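You operate a simulated robot arm through the tools that you are given. There is no shell and no other tool.

You run a simulated robot arm. Do the job below in one go: nothing can be reset, and whatever is moved stays where it is left.

TASK
Find the load at which the tape sample parts, and log it.
Fine: pull knob to 0 before the clamp shuts; open the clamp last.

It is judged by the outcome, as a careful person would: the job done as asked, and still so three seconds after it is handed in. It fails if anything else is knocked over, pushed out of place, dropped, spilled or broken.

THE ROBOT
A 6-joint arm with a two-finger gripper, fixed in place. Base frame: the origin is at the foot of the arm, x ahead of it, y to its left, z up. Units: mm, rad, N and s.
With the tool pointing down near the work surface it reaches from about 240 to 620 mm from the base axis. Its first joint turns from -1.152 to 1.152 rad. Payload 1.37 kg.
Tool frame: the origin (TCP) lies between the finger pads and is the grasp point; the fingertips stand 22 mm ahead of it; z points along the fingers, y is the line along which they close. The gripper opens to 92 mm; its body begins 65 mm behind the TCP.
Orientation is that of the tool frame in the base frame, as a unit quaternion [x, y, z, w]. With the fingers straight down and closing along the base's y, the tool's x points along the base's -x, its y along +y and its z along -z.

THE INTERFACE
- The arm moves only by the tool arm_command. Its argument "series" is a list of rows, each an object of numbers (a shift or turn left out is 0, a gripper value left out holds the last): "ax", "ay", "az": the turn, a rotation vector about the tool's x, y, z in degrees; "tx", "ty", "tz": the shift along the tool's x, y, z in mm; "fingers": the finger opening in mm, from 0 to 92. In form: [{"ax": .., "ay": .., "az": .., "tx": .., "ty": .., "tz": .., "fingers": ..}, ...]. A call has 1 to 20 rows; each row shifts and turns the commanded pose from where the row before left it, along the tool's axes as they then stand. Rows are played at 5 a second. More than 50 mm and 0.15 rad between two rows, or a gripper value outside its range, and nothing of the call is played. Where a pose cannot be reached the arm comes as near as it can. A force on the tool above 90 N (or 10 N above the force at the start of the call, whichever is more), or a blocked arm, ends the call early, and 0.2 s more pass. The fingers move at their own pace (about 59.9 mm/s each) and stop on an object; they squeeze with about 26 N. The grip force told is the motor's: it shows also when the fingers shut on nothing. Time passes only in rows, and 0.2 s behind the last, so rows that do not move let the fingers close. It gives the time, the measured TCP pose, the force on the tool (base axes), the opening and the grip force at its end, in the units of the frame above (readings bear some noise), with the torque about the TCP (base axes, N m) and any sound that the robot's microphone picked up.
- Cameras (640 x 400 px; columns grow to the right, rows downward): "scene" is fixed at [45.9, -446.1, 571.5]; the picture's right is [0.67, -0.74, 0.00], its down [-0.51, -0.46, -0.73] and it looks along [0.54, 0.49, -0.68] (base axes); focal length 305 px, centre (320, 200). "wrist" rides on the gripper at [71, 19, -102] in the tool frame; the picture's right is [-0.26, 0.96, 0.00], its down [-0.75, -0.20, -0.62] and it looks along [-0.60, -0.16, 0.78] (tool axes); focal length 280 px, centre (320, 200). There is no depth. A picture from a camera that has moved, and an enlarged one, comes with that camera's place and axes in the base frame and with its lens. The place of the scene camera against the robot may be out by one fixed shift of up to 12 mm in any direction.
- get_image(camera): a new picture of that camera. It takes no simulated time.
- zoom(camera, box): a new picture of the part [left, top, right, bottom] of that camera's present view, enlarged. It takes no simulated time.
- close_job(): hands the job in; it is judged then, once.

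Places have to be worked out from the pictures, the camera data and where the tool is seen. Open the gripper and draw the arm clear of the work before you hand the job in, unless the task says otherwise.

The tools are called after "Request:" as a command line: name --argument value ..., lists and objects as JSON in quotes. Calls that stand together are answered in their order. arm_command: Moves the arm, as the interface text tells. Its arguments: {"type":"object","properties":{"series":{"type":"array","items":{"type":"object","properties":{"ax":{"type":"number"},"ay":{"type":"number"},"az":{"type":"number"},"tx":{"type":"number"},"ty":{"type":"number"},"tz":{"type":"number"},"fingers":{"type":"number"}}}}},"required":["series"]} The other tools are called the same way: get_image (camera) takes a picture; zoom (camera, box) takes an enlarged picture of a part of a camera's view; close_job () hands the job in.

At the start:

```text
t: 0.0
tool_pos: [351.9, -333.9, 340.3]
tcp_rot: [0.0, 1.0, 0.0, 0.0]
force: [0.9, 0.4, 0.4]
torque: [-0.04, 0.0, -0.01]
gripper_width: 91.9
finger_force: 0.0
```

scene: 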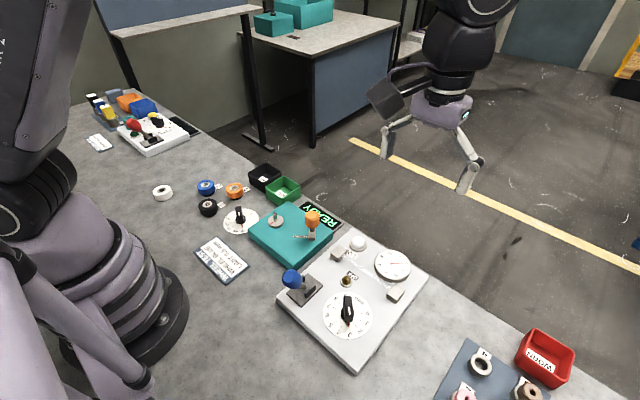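
wrist: 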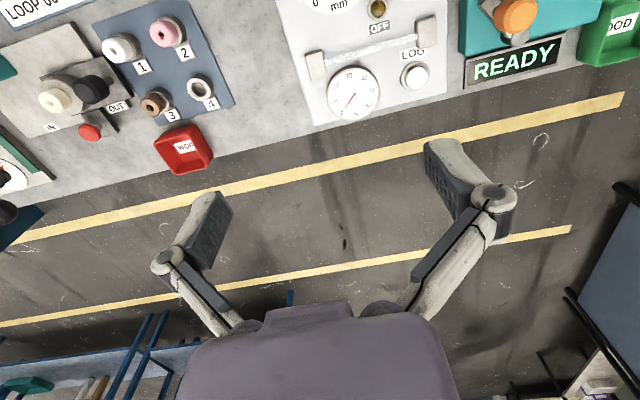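

I'll start by looking closely at the pictures to see which devices are on the bench.

Request:
zoom --camera "scene" --box '[180, 160, 440, 380]'

Request:
zoom --camera "scene" --box '[270, 220, 440, 380]'

Request:
zoom --camera "wrist" --box '[240, 0, 480, 150]'

Request:
zoom --camera "wrist" --box '[0, 0, 240, 220]'

Request:
zoom --camera "scene" --box '[60, 70, 260, 200]'

Request:
zoom --camera "scene" --box '[430, 320, 600, 400]'

```text
1.82 times, centred on (310, 270) of scene
camera zoom: at [45.9, -446.1, 571.5], right [0.67, -0.74, 0.0], down [-0.51, -0.46, -0.73], along [0.54, 0.49, -0.68], focal length 554 px, centre (338, 73)
```

zoom: 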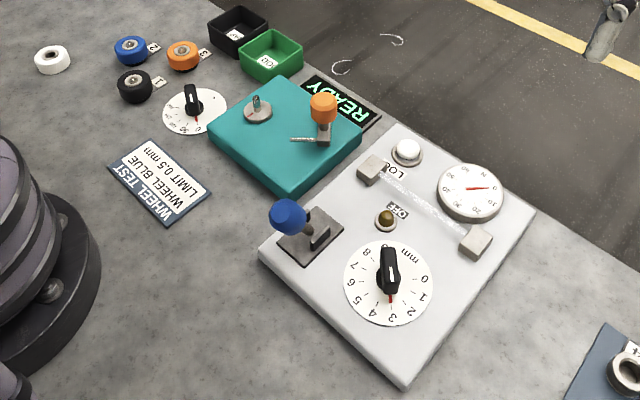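

```text
2.50 times, centred on (355, 300) of scene
camera zoom: at [45.9, -446.1, 571.5], right [0.67, -0.74, 0.0], down [-0.51, -0.46, -0.73], along [0.54, 0.49, -0.68], focal length 762 px, centre (232, -50)
```

zoom: 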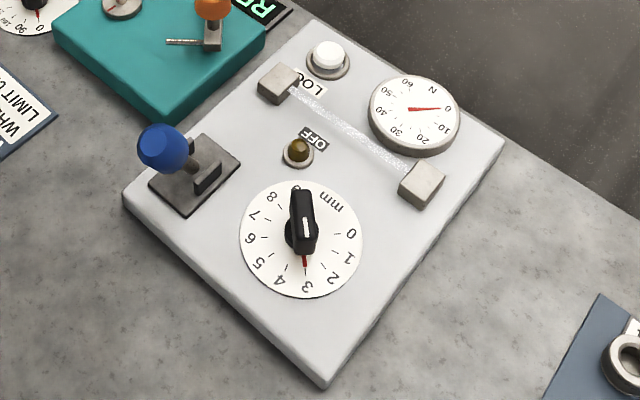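

```text
2.67 times, centred on (360, 75) of wrist
camera zoom: at [281.1, -314.8, 441.7], right [0.26, 0.96, 0.0], down [0.75, -0.2, 0.62], along [0.6, -0.16, -0.78], focal length 748 px, centre (213, 533)
```

zoom: 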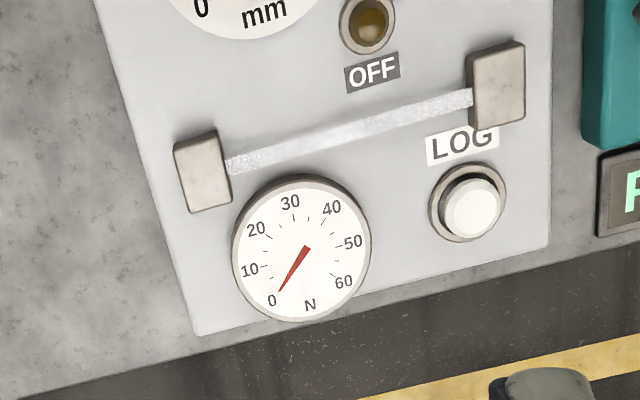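

```text
1.82 times, centred on (120, 110) of wrist
camera zoom: at [281.1, -314.8, 441.7], right [0.26, 0.96, 0.0], down [0.75, -0.2, 0.62], along [0.6, -0.16, -0.78], focal length 510 px, centre (684, 364)
```

zoom: 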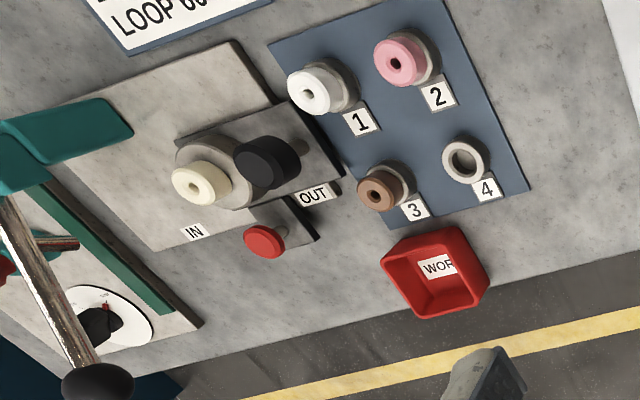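

```text
3.08 times, centred on (160, 135) of scene
camera zoom: at [45.9, -446.1, 571.5], right [0.67, -0.74, 0.0], down [-0.51, -0.46, -0.73], along [0.54, 0.49, -0.68], focal length 937 px, centre (812, 400)
```

zoom: 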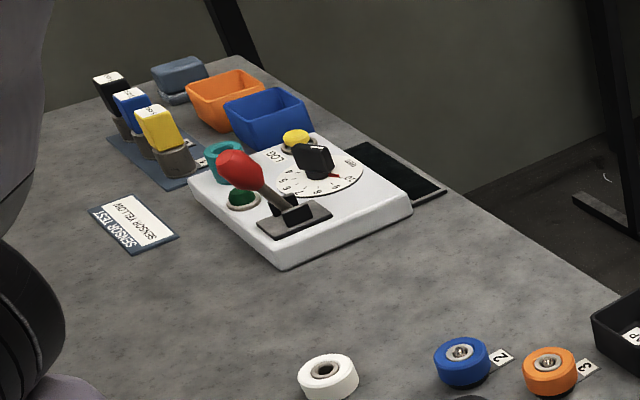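

```text
3.76 times, centred on (515, 360) of scene
camera zoom: at [45.9, -446.1, 571.5], right [0.67, -0.74, 0.0], down [-0.51, -0.46, -0.73], along [0.54, 0.49, -0.68], focal length 1147 px, centre (-414, -402)
```

zoom: 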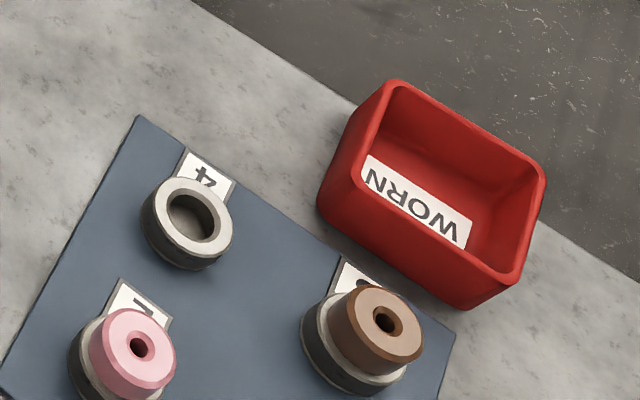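

The tape tester is the white panel: two jaws with tape between them, an N gauge, a LOG button, an "OFF" lamp, a pull knob (0–9 mm, pointing near 3) and a blue-ball clamp lever. I'll move the wrist camera above it for a clearer look, staying high.

Request:
arm_command --series '[{"tx": 23, "ty": 41, "tz": 5}, {"tx": 23, "ty": 41, "tz": 5}, {"tx": 23, "ty": 41, "tz": 5}, {"tx": 23, "ty": 41, "tz": 5}, {"tx": 0, "ty": 0, "tz": 0}]'

Request:
get_image --camera "wrist"

Request:
get_image --camera "scene"

```text
t: 1.2
tool_pos: [259.2, -170.4, 320.1]
tcp_rot: [0.0, 1.0, 0.001, 0.0]
force: [-0.7, 0.2, 0.3]
torque: [-0.05, 0.0, 0.03]
gripper_width: 92.2
finger_force: 0.1
```

```text
taken
camera wrist: at [188.1, -150.4, 421.0], right [0.26, 0.96, 0.0], down [0.75, -0.2, 0.63], along [0.6, -0.16, -0.78], focal length 280 px, centre (320, 200)
```

wrist: 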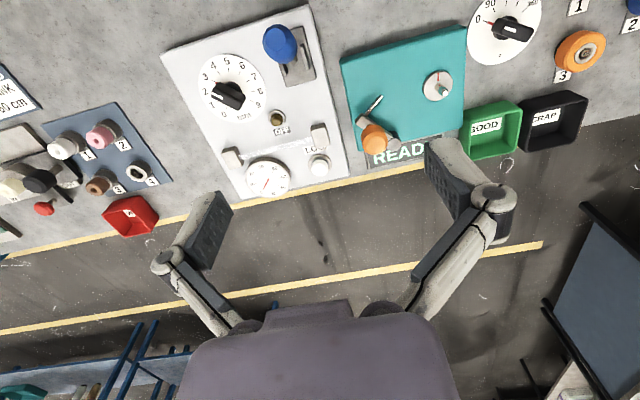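

```text
taken
```

scene: 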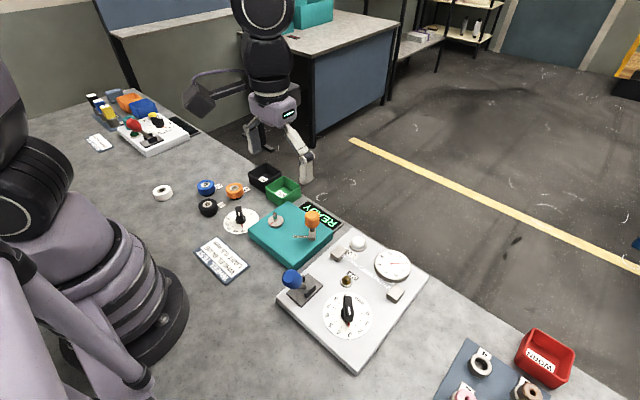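

Good view of the panel now; I'll zoom in on its controls to judge the knob setting, lever state and jaws.

Request:
zoom --camera "wrist" --box '[150, 0, 360, 210]'

Request:
zoom --camera "wrist" --box '[190, 40, 270, 130]'

Request:
zoom --camera "wrist" --box '[250, 10, 330, 90]'

Request:
zoom --camera "scene" --box '[275, 255, 345, 315]'

```text
1.90 times, centred on (255, 105) of wrist
camera zoom: at [188.1, -150.4, 421.0], right [0.26, 0.96, 0.0], down [0.75, -0.2, 0.63], along [0.6, -0.16, -0.78], focal length 534 px, centre (444, 381)
```

zoom: 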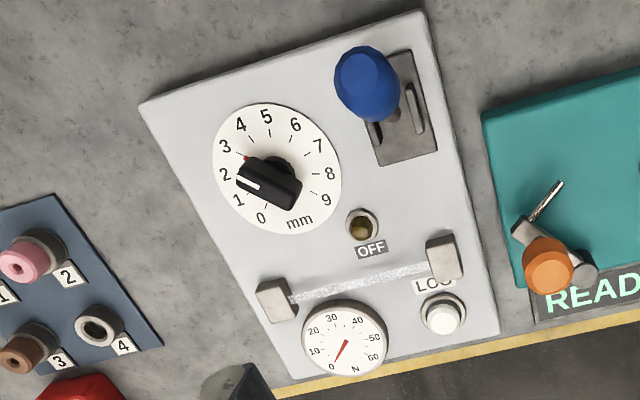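

```text
4.44 times, centred on (230, 85) of wrist
camera zoom: at [188.1, -150.4, 421.0], right [0.26, 0.96, 0.0], down [0.75, -0.2, 0.63], along [0.6, -0.16, -0.78], focal length 1246 px, centre (720, 711)
```

zoom: 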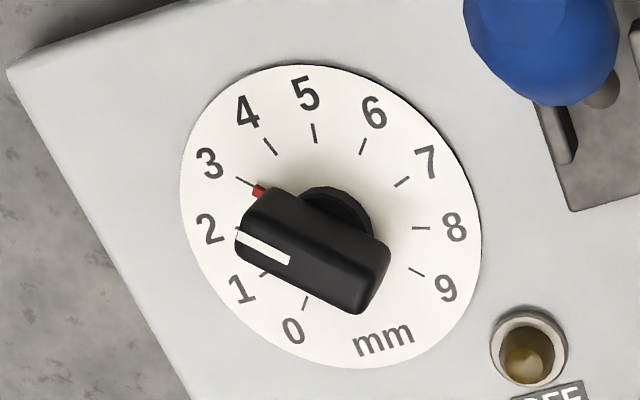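

```text
5.00 times, centred on (290, 50) of wrist
camera zoom: at [188.1, -150.4, 421.0], right [0.26, 0.96, 0.0], down [0.75, -0.2, 0.63], along [0.6, -0.16, -0.78], focal length 1402 px, centre (470, 950)
```

zoom: 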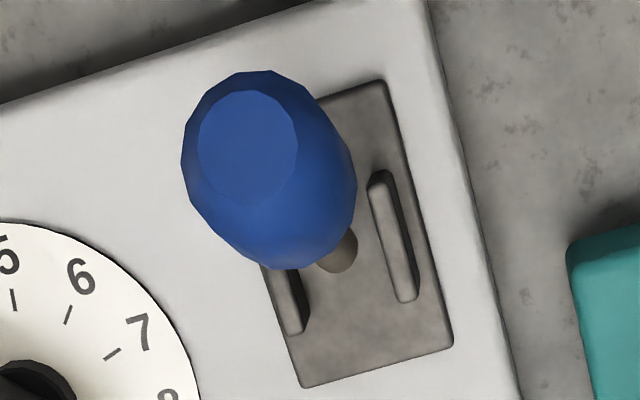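

```text
6.67 times, centred on (310, 285) of scene
camera zoom: at [45.9, -446.1, 571.5], right [0.67, -0.74, 0.0], down [-0.51, -0.46, -0.73], along [0.54, 0.49, -0.68], focal length 2031 px, centre (387, -367)
```

zoom: 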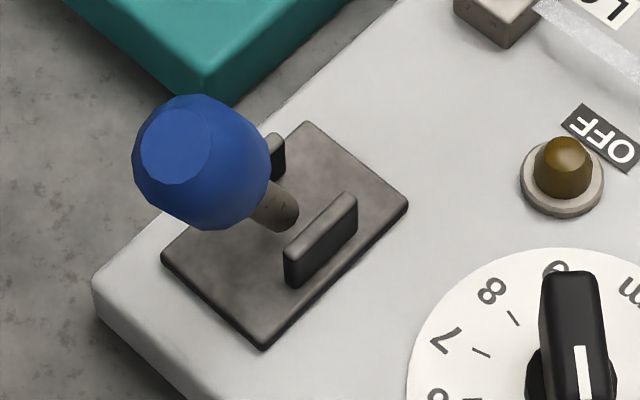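

The knob reads about 3.0 mm (0 at lower left, 30° per mm, increasing clockwise), its centre is near (277, -300), and the lever is tilted toward the base with the lamp on OFF, so the clamp looks open. I'll move above the knob, turn the tool 45° to line up with its bar, and narrow the fingers.

Request:
arm_command --series '[{"tx": -3.6, "ty": -25.9, "tz": 30, "fingers": 50}, {"tx": -3.6, "ty": -25.9, "tz": 30}, {"tx": -3.6, "ty": -25.9, "tz": 30}, {"tx": -3.7, "ty": -25.9, "tz": 30}, {"tx": -3.7, "ty": -26, "tz": 30}, {"az": 7.5}, {"az": 7.5}, {"az": 7.5}, {"az": 7.5}, {"az": 7.5}, {"az": 7.5}, {}]'

Request:
get_image --camera "wrist"

Request:
get_image --camera "scene"

```text
t: 3.8
tool_pos: [277.5, -300.3, 170.2]
tcp_rot: [0.384, 0.924, 0.0, -0.001]
force: [-0.2, 0.1, 0.4]
torque: [-0.02, 0.01, -0.01]
gripper_width: 49.9
finger_force: 0.0
```

```text
taken
camera wrist: at [241.8, -235.9, 271.7], right [0.87, 0.5, 0.0], down [0.39, -0.68, 0.63], along [0.31, -0.54, -0.78], focal length 280 px, centre (320, 200)
```

wrist: 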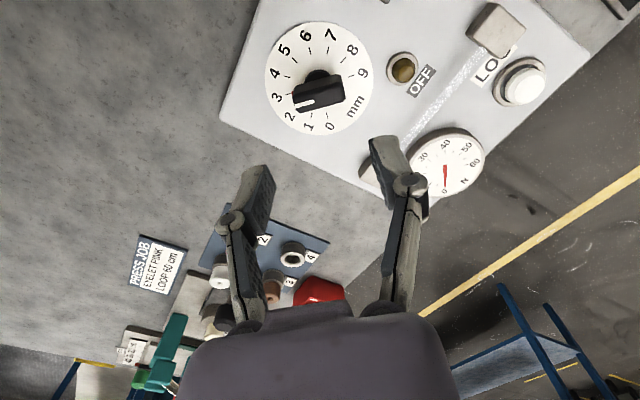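

```text
taken
```

scene: 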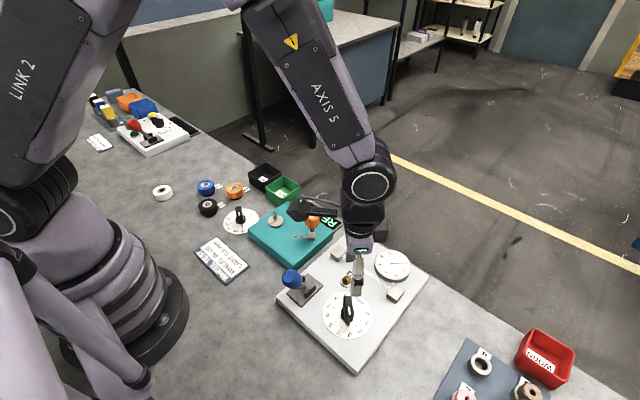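

The knob bar runs along the current closing line, so I need another 90° of turn before gripping. First I'll check how far the wrist camera housing hangs down, because it could pass near the lever.

Request:
zoom --camera "scene" --box '[260, 150, 440, 350]'

Request:
zoom --camera "wrist" --box '[240, 10, 420, 150]'

```text
2.00 times, centred on (350, 250) of scene
camera zoom: at [45.9, -446.1, 571.5], right [0.67, -0.74, 0.0], down [-0.51, -0.46, -0.73], along [0.54, 0.49, -0.68], focal length 609 px, centre (260, 100)
```

zoom: 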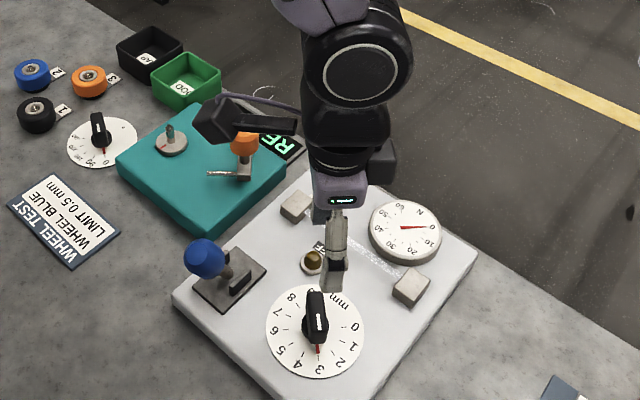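

```text
2.86 times, centred on (330, 80) of wrist
camera zoom: at [241.8, -235.9, 271.7], right [0.87, 0.5, 0.0], down [0.39, -0.68, 0.63], along [0.31, -0.54, -0.78], focal length 801 px, centre (291, 543)
```

zoom: 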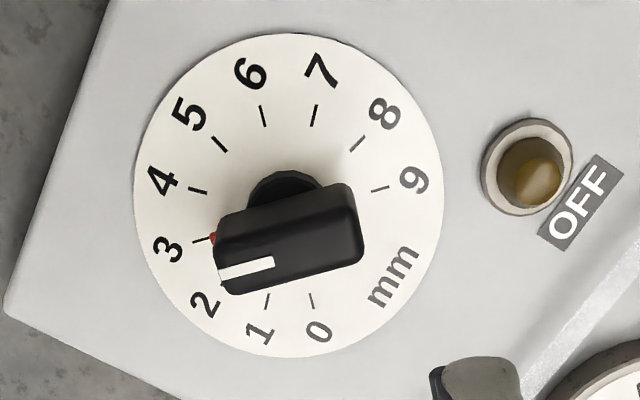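

The camera housing will clear the lever ball by about 20 mm, and the knob centre comes out at (277.8, -299.8) with the bar top near z 57. I'll turn another 90° at this height so the fingers straddle the bar.

Request:
arm_command --series '[{"az": 7.5}, {"az": 7.5}, {"az": 7.5}, {"az": 7.5}, {"az": 7.5}, {"az": 7.5}, {"az": 7.5}, {"az": 7.5}, {"az": 7.5}, {"az": 7.5}, {"az": 7.5}, {"az": 7.5}, {}]'

Request:
get_image --camera "wrist"

Request:
get_image --camera "scene"

```text
t: 6.6
tool_pos: [277.3, -299.2, 171.1]
tcp_rot: [0.924, 0.382, 0.0, 0.0]
force: [0.3, 0.2, -0.2]
torque: [-0.01, -0.03, 0.03]
gripper_width: 50.2
finger_force: 0.0
```

```text
taken
camera wrist: at [341.7, -263.1, 272.1], right [0.5, -0.87, 0.0], down [-0.68, -0.39, 0.63], along [-0.54, -0.31, -0.78], focal length 280 px, centre (320, 200)
```

wrist: 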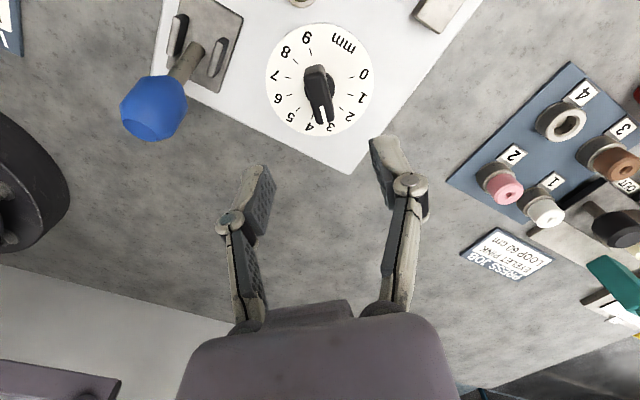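

```text
taken
```

scene: 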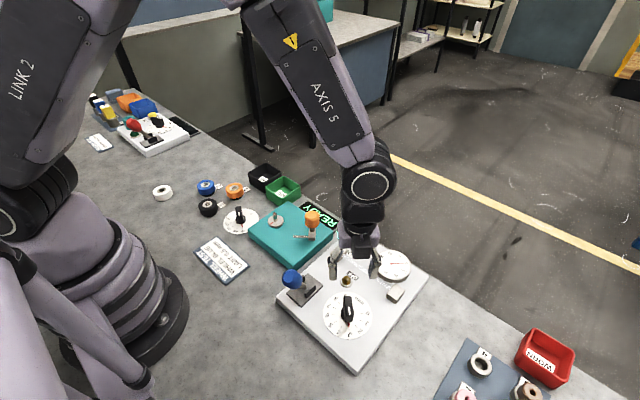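

The wrist reached the orientation. I'll go down to just above the bar and check the alignment before straddling it.

Request:
arm_command --series '[{"ty": 0.8, "tz": 28}, {"tz": 28}, {"tz": 28}, {}]'

Request:
get_image --camera "wrist"

Request:
zoom --camera "scene" --box '[260, 200, 440, 380]'

```text
t: 7.6
tool_pos: [277.8, -301.0, 85.3]
tcp_rot: [0.924, 0.383, 0.0, 0.0]
force: [-0.3, -0.6, 1.0]
torque: [0.0, 0.0, -0.04]
gripper_width: 49.8
finger_force: 0.1
```

```text
taken
camera wrist: at [343.0, -264.2, 187.2], right [0.5, -0.87, 0.0], down [-0.68, -0.39, 0.63], along [-0.54, -0.31, -0.78], focal length 280 px, centre (320, 200)
```

wrist: 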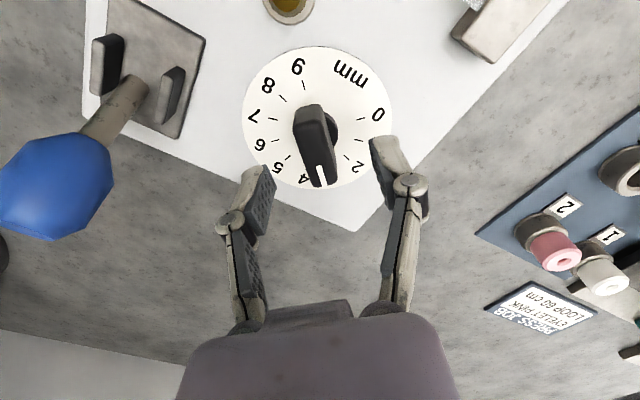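

```text
2.22 times, centred on (350, 290) of scene
camera zoom: at [45.9, -446.1, 571.5], right [0.67, -0.74, 0.0], down [-0.51, -0.46, -0.73], along [0.54, 0.49, -0.68], focal length 677 px, centre (253, 0)
```

zoom: 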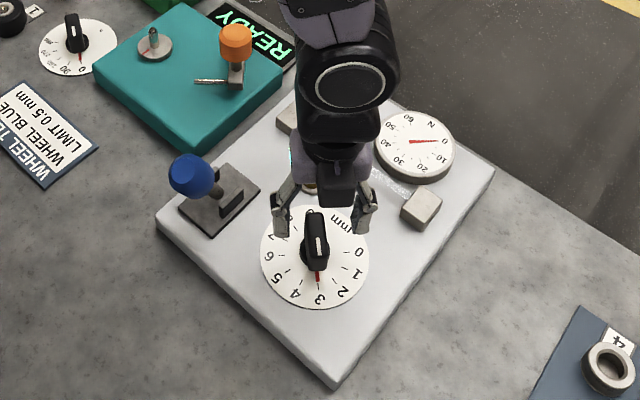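

The fingers straddle the bar symmetrically about the knob centre. I'll lower to about z 56 and close on the bar.

Request:
arm_command --series '[{"tz": 10}, {"tz": 10}, {"tz": 9}, {}, {"fingers": 5}, {}, {}, {}]'

Request:
get_image --camera "wrist"

Request:
zoom --camera "scene" --box '[260, 200, 440, 380]'

```text
t: 9.4
tool_pos: [277.0, -300.5, 56.2]
tcp_rot: [0.924, 0.382, -0.001, -0.002]
force: [-12.3, 11.4, 7.0]
torque: [0.25, 0.24, 0.0]
gripper_width: 15.9
finger_force: 28.2
```

```text
taken
camera wrist: at [341.6, -263.4, 158.2], right [0.5, -0.87, 0.0], down [-0.68, -0.39, 0.63], along [-0.55, -0.31, -0.78], focal length 280 px, centre (320, 200)
```

wrist: 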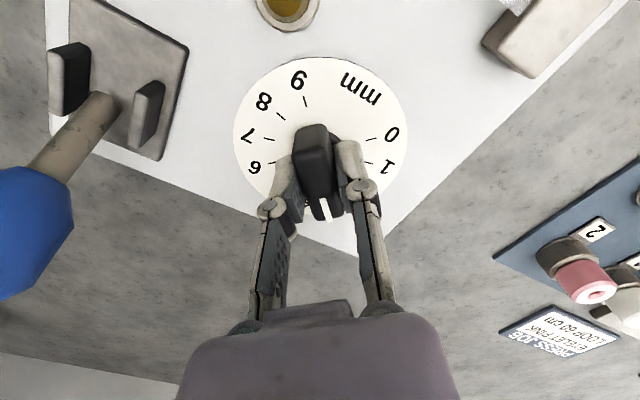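

```text
2.22 times, centred on (350, 290) of scene
camera zoom: at [45.9, -446.1, 571.5], right [0.67, -0.74, 0.0], down [-0.51, -0.46, -0.73], along [0.54, 0.49, -0.68], focal length 677 px, centre (253, 0)
```

zoom: 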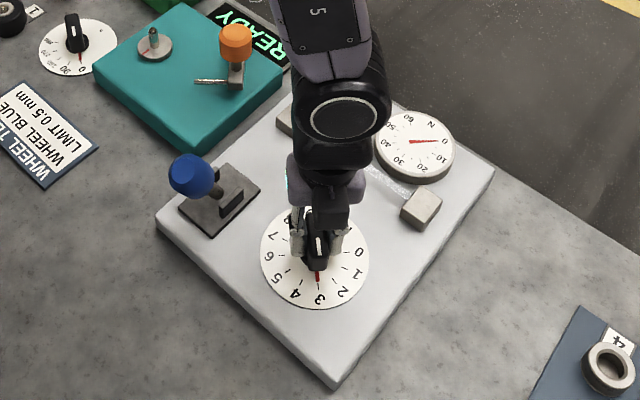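

The bar is gripped at 15.9 mm, with about 16 N of sideways load along the closing line. I'll nudge along −tool y to relieve it, then read the force before turning.

Request:
arm_command --series '[{"ty": -0.8}, {}]'

```text
t: 10.0
tool_pos: [277.6, -299.5, 56.9]
tcp_rot: [0.924, 0.383, -0.001, -0.002]
force: [-9.9, 10.3, -3.6]
torque: [0.21, 0.16, 0.01]
gripper_width: 16.1
finger_force: 27.8
```

Each 0.8 mm took off about 2.5 N, so I'll shift another 2 mm along −tool y and check again.

Request:
arm_command --series '[{"ty": -1}, {"ty": -1}, {}]'

```text
t: 10.8
tool_pos: [277.4, -299.6, 56.6]
tcp_rot: [0.924, 0.383, 0.001, 0.002]
force: [5.3, 0.3, -27.1]
torque: [-0.02, -0.1, 0.05]
gripper_width: 16.3
finger_force: 28.5
```

Lateral force is now small, but Fz reads −27 N. I'll hold a moment and re-read.

Request:
arm_command --series '[{}, {}]'

```text
t: 11.4
tool_pos: [276.5, -300.2, 57.0]
tcp_rot: [0.924, 0.383, 0.0, 0.002]
force: [10.7, -5.8, -26.8]
torque: [-0.07, -0.17, 0.0]
gripper_width: 15.8
finger_force: 27.7
```

Sideways load reversed a little, so the neutral point is about 1 mm back, and the tool is being pulled down. I'll relieve both by small shifts.

Request:
arm_command --series '[{"ty": 0.8, "tz": 1}, {"tz": 1}, {}]'

```text
t: 12.2
tool_pos: [278.2, -299.7, 56.3]
tcp_rot: [0.924, 0.383, 0.0, 0.001]
force: [-4.1, 0.1, 26.5]
torque: [0.0, 0.09, -0.05]
gripper_width: 15.7
finger_force: 28.0
```

Vertical stiffness is about 27 N/mm, so I'll come up 1 mm and then start turning the knob counter-clockwise toward 0, first 15° to see the torque.

Request:
arm_command --series '[{"tz": -1}, {}, {"az": -5}, {"az": -5}, {"az": -5}, {}]'

Request:
get_image --camera "wrist"

Request:
zoom --camera "scene" --box '[260, 200, 440, 380]'

```text
t: 13.6
tool_pos: [277.7, -299.7, 56.8]
tcp_rot: [0.866, 0.5, 0.0, 0.002]
force: [8.6, -18.9, -10.3]
torque: [-0.24, -0.21, 0.04]
gripper_width: 15.9
finger_force: 27.7
```

```text
taken
camera wrist: at [329.1, -247.2, 158.1], right [0.71, -0.71, 0.0], down [-0.55, -0.55, 0.63], along [-0.44, -0.44, -0.78], focal length 280 px, centre (320, 200)
```

wrist: 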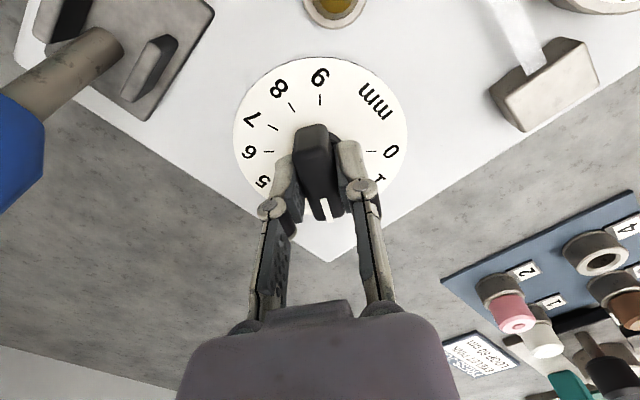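

```text
2.22 times, centred on (350, 290) of scene
camera zoom: at [46.0, -446.2, 571.5], right [0.67, -0.74, 0.0], down [-0.51, -0.46, -0.73], along [0.54, 0.49, -0.68], focal length 677 px, centre (253, 0)
```

zoom: 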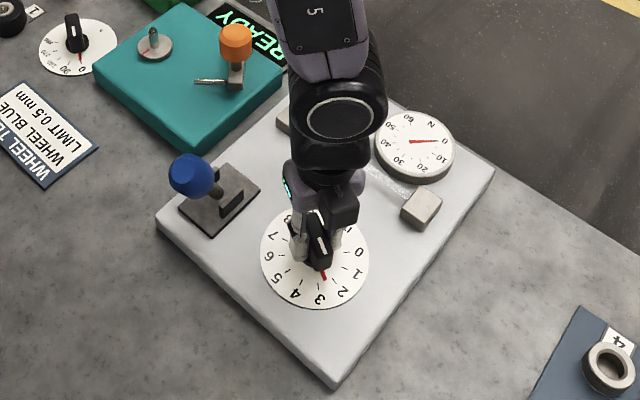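

The knob turns freely with the grip (pointer now near 2.5) and the torque is tiny. I'll trim the sideways load and turn another 75° to bring the pointer to 0.

Request:
arm_command --series '[{"tx": -0.8, "ty": 1}, {"az": -6}, {"az": -6}, {"az": -6}, {"az": -6}, {"az": -6}, {}]'

```text
t: 15.2
tool_pos: [277.7, -298.9, 56.0]
tcp_rot: [0.706, 0.708, 0.0, -0.001]
force: [-12.7, -2.6, 21.1]
torque: [0.5, 0.27, 0.0]
gripper_width: 15.9
finger_force: 27.5
```

At about pointer 1.5 now. I'll trim the load again and turn the remaining 45° toward 0, watching the torque.

Request:
arm_command --series '[{"ty": -1.2, "tz": -0.7}, {"az": -6}, {"az": -6}, {"az": -6}, {"az": -6}, {"az": -6}, {"az": -6}, {}]'

Request:
get_image --camera "wrist"

Request:
zoom --camera "scene" --box '[260, 200, 440, 380]'

```text
t: 17.0
tool_pos: [276.3, -299.1, 57.1]
tcp_rot: [0.454, 0.891, 0.0, 0.0]
force: [24.6, 18.8, -4.2]
torque: [0.8, -0.2, 0.01]
gripper_width: 15.8
finger_force: 27.9
```

```text
taken
camera wrist: at [250.7, -230.8, 158.1], right [0.93, 0.36, 0.0], down [0.28, -0.73, 0.62], along [0.22, -0.58, -0.78], focal length 280 px, centre (320, 200)
```

wrist: 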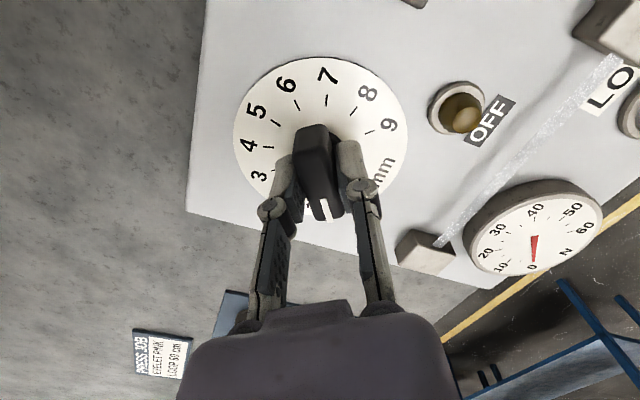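

```text
2.22 times, centred on (350, 290) of scene
camera zoom: at [46.0, -446.2, 571.5], right [0.67, -0.74, 0.0], down [-0.51, -0.46, -0.73], along [0.54, 0.49, -0.68], focal length 677 px, centre (253, 0)
```

zoom: 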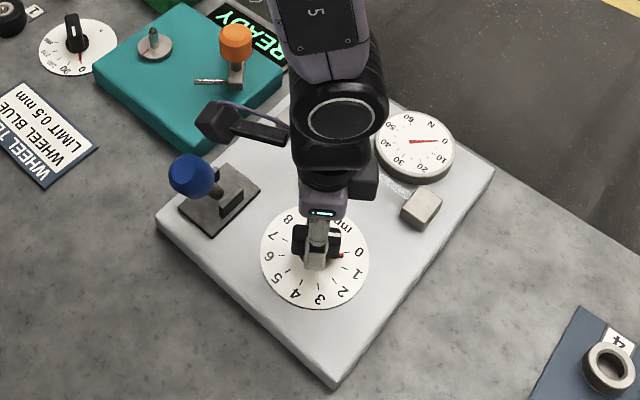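

Pointer is near 0.3. I'll trim the lateral load and turn the last 9° gently.

Request:
arm_command --series '[{"ty": 1.2}, {"az": -3}, {"az": -3}, {"az": -3}, {}]'

Request:
zoom --camera "wrist" --box '[220, 40, 420, 240]'

Request:
zoom --camera "scene" --box '[320, 270, 380, 350]'

```text
t: 18.2
tool_pos: [277.3, -300.4, 57.0]
tcp_rot: [0.383, 0.924, 0.0, -0.001]
force: [1.5, 1.1, -13.3]
torque: [-0.29, -0.35, 0.03]
gripper_width: 16.1
finger_force: 27.9
```

```text
2.00 times, centred on (320, 140) of wrist
camera zoom: at [240.5, -235.8, 158.1], right [0.87, 0.5, 0.0], down [0.39, -0.68, 0.62], along [0.31, -0.54, -0.78], focal length 561 px, centre (320, 320)
```

zoom: 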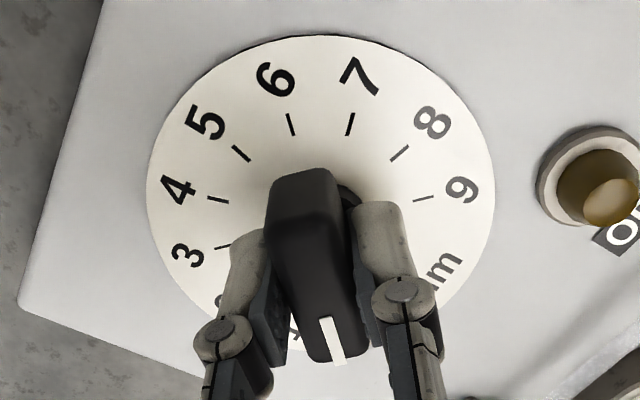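

```text
5.00 times, centred on (350, 310) of scene
camera zoom: at [46.0, -446.2, 571.5], right [0.67, -0.74, 0.0], down [-0.51, -0.46, -0.73], along [0.54, 0.49, -0.68], focal length 1523 px, centre (170, -350)
```

zoom: 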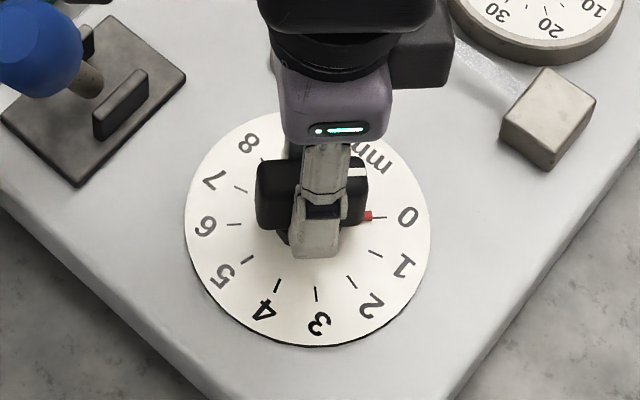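

The pointer sits at the 0 tick. I'll open the fingers and rise to verify the setting with a clear view.

Request:
arm_command --series '[{"fingers": 45}, {}, {}, {"tz": -15}, {"tz": -25}, {"tz": -35}, {"tz": -40}, {}]'

Request:
zoom --camera "wrist" --box '[240, 0, 420, 150]'

Request:
zoom --camera "scene" --box '[320, 270, 380, 350]'

Request:
get_image --camera "wrist"

```text
t: 20.0
tool_pos: [276.2, -302.8, 174.4]
tcp_rot: [0.382, 0.924, 0.001, 0.0]
force: [0.9, 1.2, 0.4]
torque: [0.02, 0.0, -0.02]
gripper_width: 45.0
finger_force: 0.1
```

```text
2.67 times, centred on (330, 75) of wrist
camera zoom: at [240.2, -237.4, 274.7], right [0.87, 0.5, 0.0], down [0.39, -0.68, 0.62], along [0.31, -0.54, -0.78], focal length 748 px, centre (293, 533)
```

zoom: 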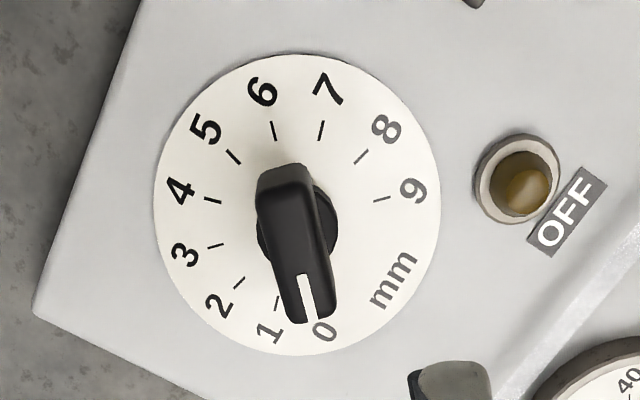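

```text
5.00 times, centred on (350, 310) of scene
camera zoom: at [45.9, -446.1, 571.5], right [0.67, -0.74, 0.0], down [-0.51, -0.46, -0.73], along [0.54, 0.49, -0.68], focal length 1523 px, centre (170, -350)
```

zoom: 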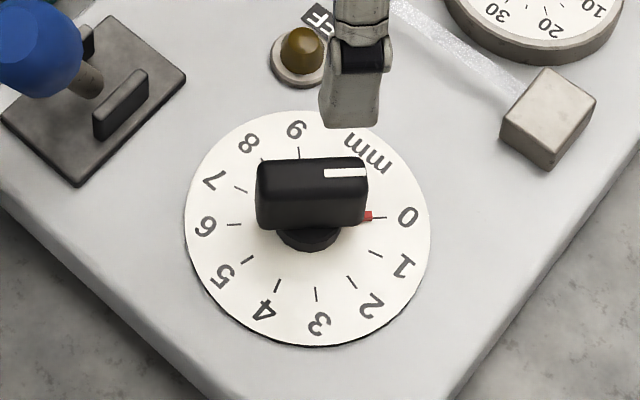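

```text
taken
camera wrist: at [240.2, -237.4, 274.7], right [0.87, 0.5, 0.0], down [0.39, -0.68, 0.62], along [0.31, -0.54, -0.78], focal length 280 px, centre (320, 200)
```

wrist: 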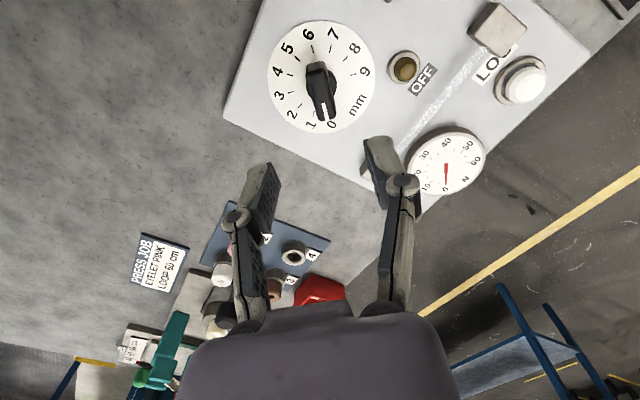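

The knob now reads 0 and the gauge reads 0 N with the lamp on OFF. Next is the clamp lever, with its ball at about (231, -205, 95). I'll move above it and turn the tool so the fingers cage the ball along x.

Request:
arm_command --series '[{"tx": 33.8, "ty": 12.4, "fingers": 56}, {"tx": 33.8, "ty": 12.4}, {"tx": 33.9, "ty": 12.5}, {"az": 7.5}, {"az": 7.5}, {"az": 7.5}, {"az": 7.5}, {"az": 7.5}, {"az": 7.5}, {}]'

Request:
get_image --camera "wrist"

Request:
zoom --camera "scene" --box '[220, 180, 440, 380]'

```text
t: 22.2
tool_pos: [232.8, -201.7, 171.5]
tcp_rot: [0.708, 0.706, 0.0, 0.0]
force: [-0.6, -0.2, -0.3]
torque: [0.01, -0.01, 0.0]
gripper_width: 56.2
finger_force: 0.1
```

```text
taken
camera wrist: at [252.1, -130.2, 273.8], right [0.96, -0.26, 0.0], down [-0.21, -0.75, 0.63], along [-0.17, -0.6, -0.78], focal length 280 px, centre (320, 200)
```

wrist: 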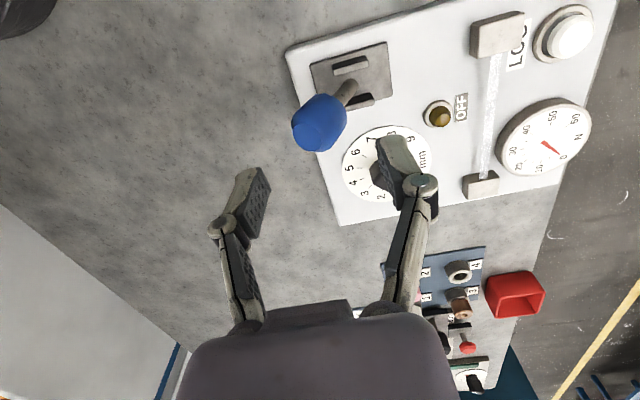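

```text
2.00 times, centred on (330, 280) of scene
camera zoom: at [45.9, -446.1, 571.5], right [0.67, -0.74, 0.0], down [-0.51, -0.46, -0.73], along [0.54, 0.49, -0.68], focal length 609 px, centre (300, 40)
```

zoom: 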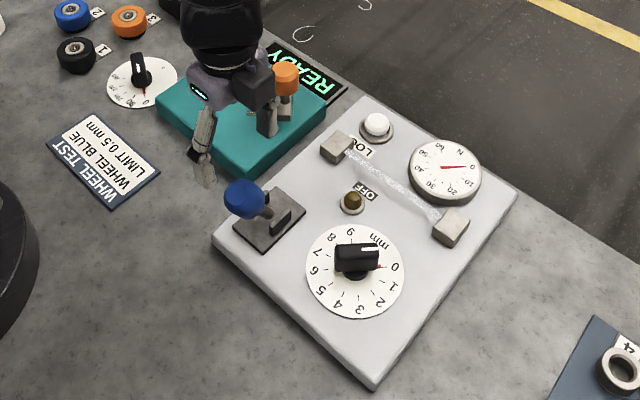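

The ball position (231, -205, 94) is confirmed from this view. I'll lower the open fingers around it with about 9 mm margin each side.

Request:
arm_command --series '[{"tx": -2.9, "ty": -1.5, "tz": 15}, {"tz": 20}, {"tz": 20}, {"tz": 19}, {}]'

Request:
get_image --camera "wrist"

Request:
zoom --camera "scene" --box '[220, 180, 440, 380]'

```text
t: 23.4
tool_pos: [230.4, -203.4, 97.5]
tcp_rot: [0.707, 0.707, 0.0, 0.0]
force: [0.5, -0.2, 0.2]
torque: [0.01, 0.02, 0.01]
gripper_width: 55.9
finger_force: 0.0
```

```text
taken
camera wrist: at [249.9, -133.0, 199.4], right [0.96, -0.26, 0.0], down [-0.2, -0.75, 0.62], along [-0.16, -0.6, -0.78], focal length 280 px, centre (320, 200)
```

wrist: 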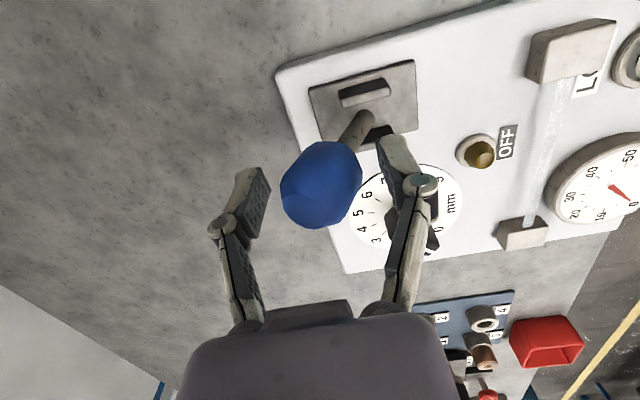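

```text
2.00 times, centred on (330, 280) of scene
camera zoom: at [45.9, -446.1, 571.5], right [0.67, -0.74, 0.0], down [-0.51, -0.46, -0.73], along [0.54, 0.49, -0.68], focal length 609 px, centre (300, 40)
```

zoom: 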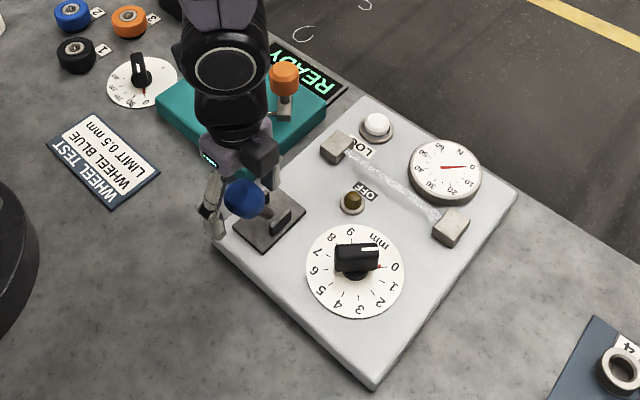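

The ball sits right at the grasp point between the fingers. I'll narrow to 44 mm (still loose) and push the lever toward +x in small steps.

Request:
arm_command --series '[{"fingers": 44}, {}, {"ty": 8}, {"ty": 8}, {"ty": 8}, {"ty": 8}, {}]'

Request:
zoom --camera "scene" --box '[220, 180, 440, 380]'

Request:
get_image --camera "wrist"

```text
t: 25.0
tool_pos: [262.3, -206.1, 97.0]
tcp_rot: [0.707, 0.707, 0.0, -0.001]
force: [-1.0, -0.8, 0.1]
torque: [0.0, -0.02, 0.03]
gripper_width: 45.4
finger_force: 0.5
```

```text
2.00 times, centred on (330, 280) of scene
camera zoom: at [45.9, -446.1, 571.5], right [0.67, -0.74, 0.0], down [-0.51, -0.46, -0.73], along [0.54, 0.49, -0.68], focal length 609 px, centre (300, 40)
```

zoom: 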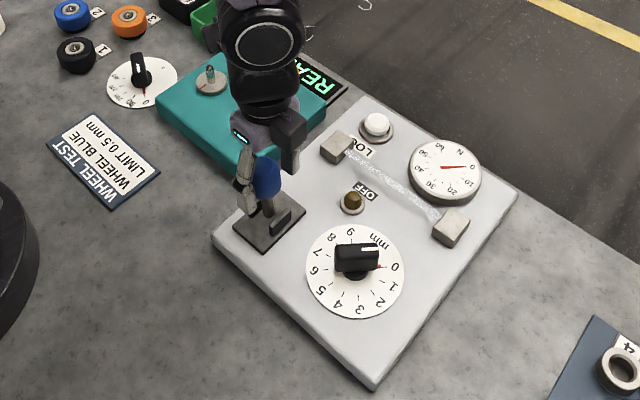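

```text
taken
camera wrist: at [282.0, -133.6, 198.8], right [0.96, -0.26, 0.0], down [-0.2, -0.75, 0.63], along [-0.16, -0.6, -0.78], focal length 280 px, centre (320, 200)
```

wrist: 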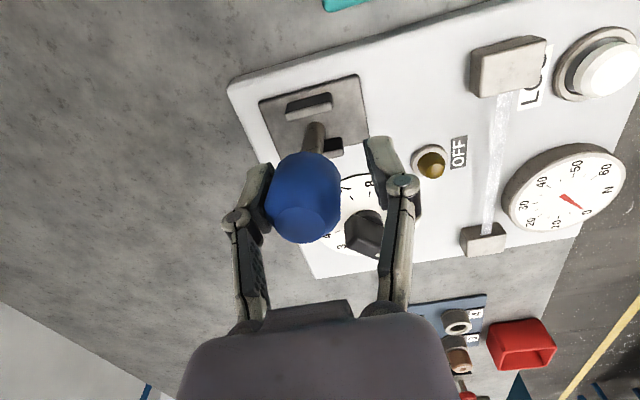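

The lever is near upright with almost no force. I'll keep pushing in smaller steps toward the far end.

Request:
arm_command --series '[{"ty": 6}, {"ty": 6}, {"ty": 6}, {"ty": 5}, {}]'

Request:
zoom --camera "scene" --box '[220, 180, 440, 380]'

Request:
get_image --camera "wrist"

```text
t: 26.2
tool_pos: [285.8, -204.8, 98.7]
tcp_rot: [0.707, 0.707, -0.001, -0.001]
force: [-0.2, 0.5, 0.7]
torque: [0.02, 0.0, -0.01]
gripper_width: 43.9
finger_force: 0.0
```

```text
2.00 times, centred on (330, 280) of scene
camera zoom: at [45.9, -446.1, 571.5], right [0.67, -0.74, 0.0], down [-0.51, -0.46, -0.73], along [0.54, 0.49, -0.68], focal length 609 px, centre (300, 40)
```

zoom: 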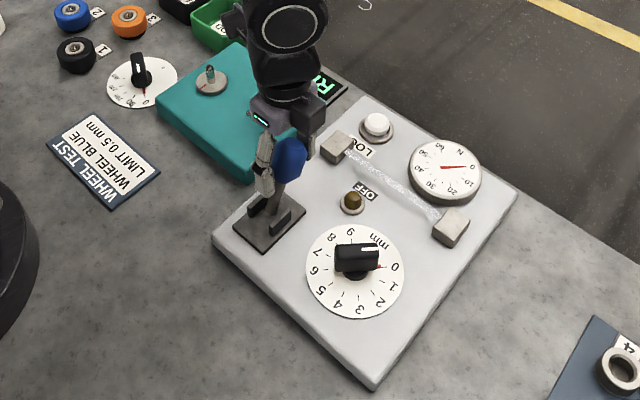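

```text
taken
camera wrist: at [305.0, -133.6, 199.0], right [0.96, -0.26, 0.0], down [-0.2, -0.75, 0.63], along [-0.16, -0.6, -0.78], focal length 280 px, centre (320, 200)
```

wrist: 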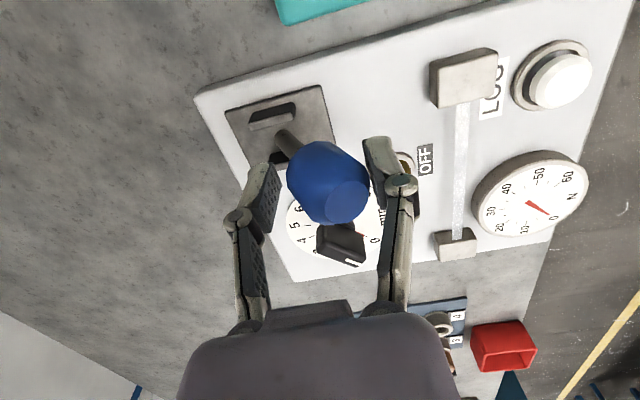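

The lever has swung over to the other side (ball around x 290) ahead of the rear finger. I'll zoom in on the lamp, label and lever.

Request:
zoom --camera "scene" --box '[290, 220, 400, 300]'

Request:
zoom --camera "wrist" --box '[190, 60, 470, 260]'

```text
5.00 times, centred on (345, 260) of scene
camera zoom: at [45.9, -446.1, 571.5], right [0.67, -0.74, 0.0], down [-0.51, -0.46, -0.73], along [0.54, 0.49, -0.68], focal length 1523 px, centre (195, -100)
```

zoom: 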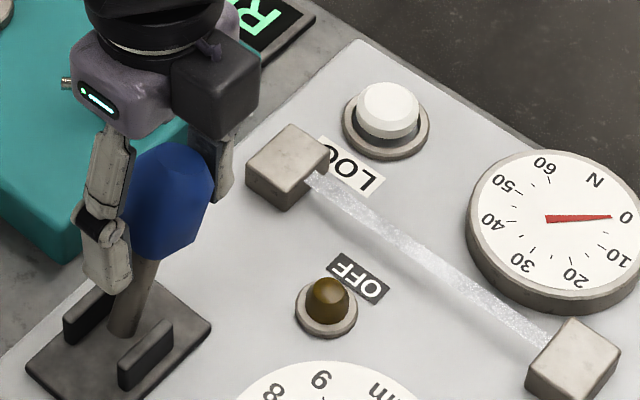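

```text
2.00 times, centred on (330, 160) of wrist
camera zoom: at [305.0, -133.6, 199.0], right [0.96, -0.26, 0.0], down [-0.2, -0.75, 0.63], along [-0.16, -0.6, -0.78], focal length 561 px, centre (300, 280)
```

zoom: 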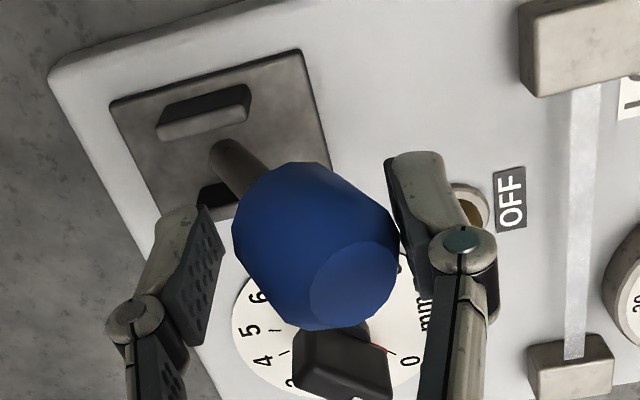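

The ball leans forward, possibly resting against the front finger, and the lamp is still dark. I'll move on a few mm at a time so it can reach its end stop.

Request:
arm_command --series '[{"ty": 4}, {"ty": 4}, {}]'

Request:
zoom --camera "scene" --box '[290, 220, 400, 300]'

Request:
zoom --camera "wrist" --box '[190, 60, 470, 260]'

```text
t: 27.0
tool_pos: [292.9, -204.4, 97.2]
tcp_rot: [0.707, 0.707, -0.001, 0.0]
force: [-4.4, 0.2, -1.7]
torque: [0.04, -0.02, 0.01]
gripper_width: 46.6
finger_force: 1.8
```

```text
5.00 times, centred on (345, 260) of scene
camera zoom: at [45.9, -446.1, 571.5], right [0.67, -0.74, 0.0], down [-0.51, -0.46, -0.73], along [0.54, 0.49, -0.68], focal length 1523 px, centre (195, -100)
```

zoom: 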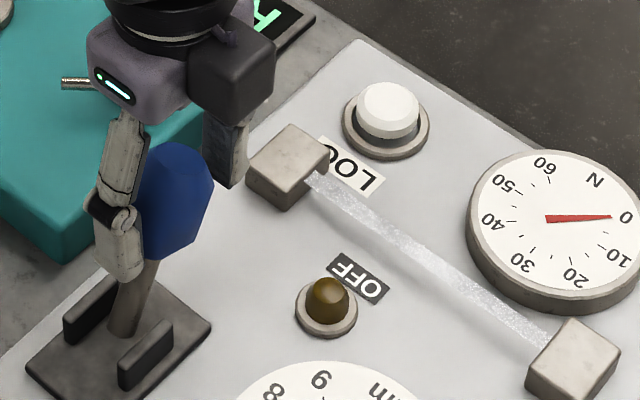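

```text
2.00 times, centred on (330, 160) of wrist
camera zoom: at [313.0, -133.5, 198.9], right [0.96, -0.26, 0.0], down [-0.2, -0.75, 0.62], along [-0.17, -0.6, -0.78], focal length 561 px, centre (300, 280)
```

zoom: 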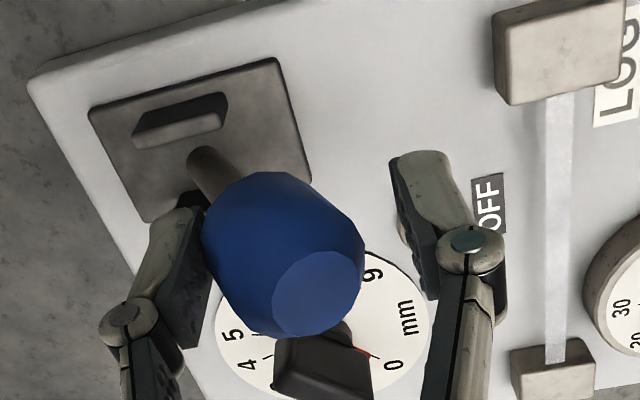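

The ball is at x ≈ 290, the mirror of its start, with the rear finger now just bearing on it (4 N), so it appears to be at its stop. I'll press 3 mm more to make sure it's fully home and see if the indicator changes.

Request:
arm_command --series '[{"ty": 1.5}, {"ty": 1.5}, {}]'

Request:
zoom --camera "scene" --box '[290, 220, 400, 300]'

```text
t: 27.8
tool_pos: [295.1, -203.4, 97.2]
tcp_rot: [0.706, 0.708, 0.0, -0.002]
force: [-14.0, -0.8, -6.5]
torque: [0.02, -0.04, 0.0]
gripper_width: 51.1
finger_force: 5.1
```

```text
5.00 times, centred on (345, 260) of scene
camera zoom: at [46.0, -446.1, 571.5], right [0.67, -0.74, 0.0], down [-0.51, -0.46, -0.73], along [0.54, 0.49, -0.68], focal length 1523 px, centre (195, -100)
```

zoom: 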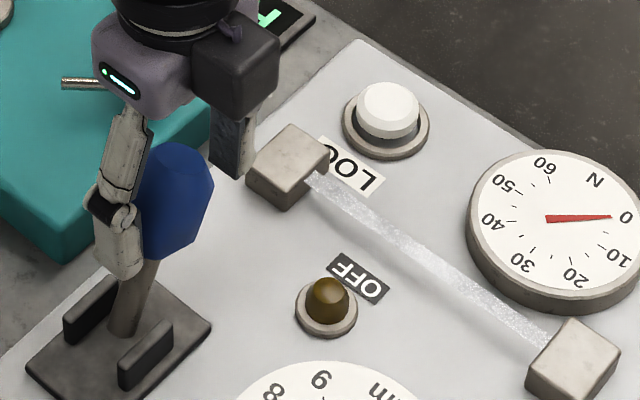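

The lever is solidly at its stop. I'll back off, open the fingers wider and rise straight up, then look at the whole panel.

Request:
arm_command --series '[{"ty": -4}, {"ty": -2, "fingers": 60}, {}, {"tz": -20}, {"tz": -30}, {"tz": -30}, {}]'

Request:
get_image --camera "wrist"

Request:
zoom --camera "scene" --box '[260, 200, 440, 380]'

```text
t: 29.4
tool_pos: [288.9, -204.0, 177.8]
tcp_rot: [0.707, 0.707, 0.0, 0.0]
force: [0.3, 0.5, 0.6]
torque: [0.03, 0.01, -0.02]
gripper_width: 60.1
finger_force: 0.1
```

```text
taken
camera wrist: at [309.0, -132.6, 279.2], right [0.96, -0.26, 0.0], down [-0.2, -0.75, 0.63], along [-0.16, -0.6, -0.78], focal length 280 px, centre (320, 200)
```

wrist: 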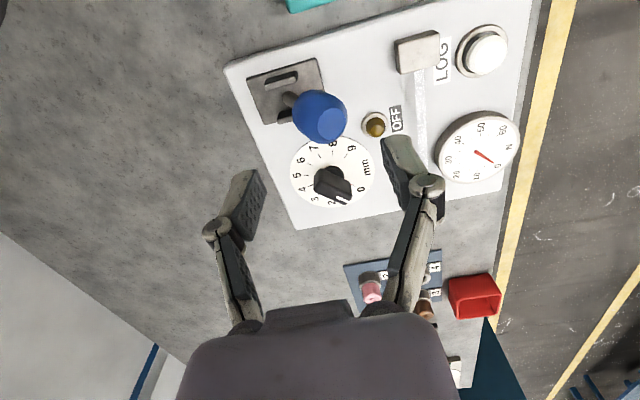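

```text
2.22 times, centred on (350, 290) of scene
camera zoom: at [45.9, -446.1, 571.5], right [0.67, -0.74, 0.0], down [-0.51, -0.46, -0.73], along [0.54, 0.49, -0.68], focal length 677 px, centre (253, 0)
```

zoom: 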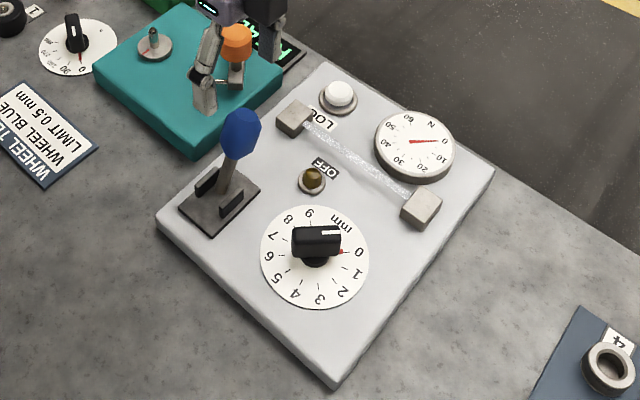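

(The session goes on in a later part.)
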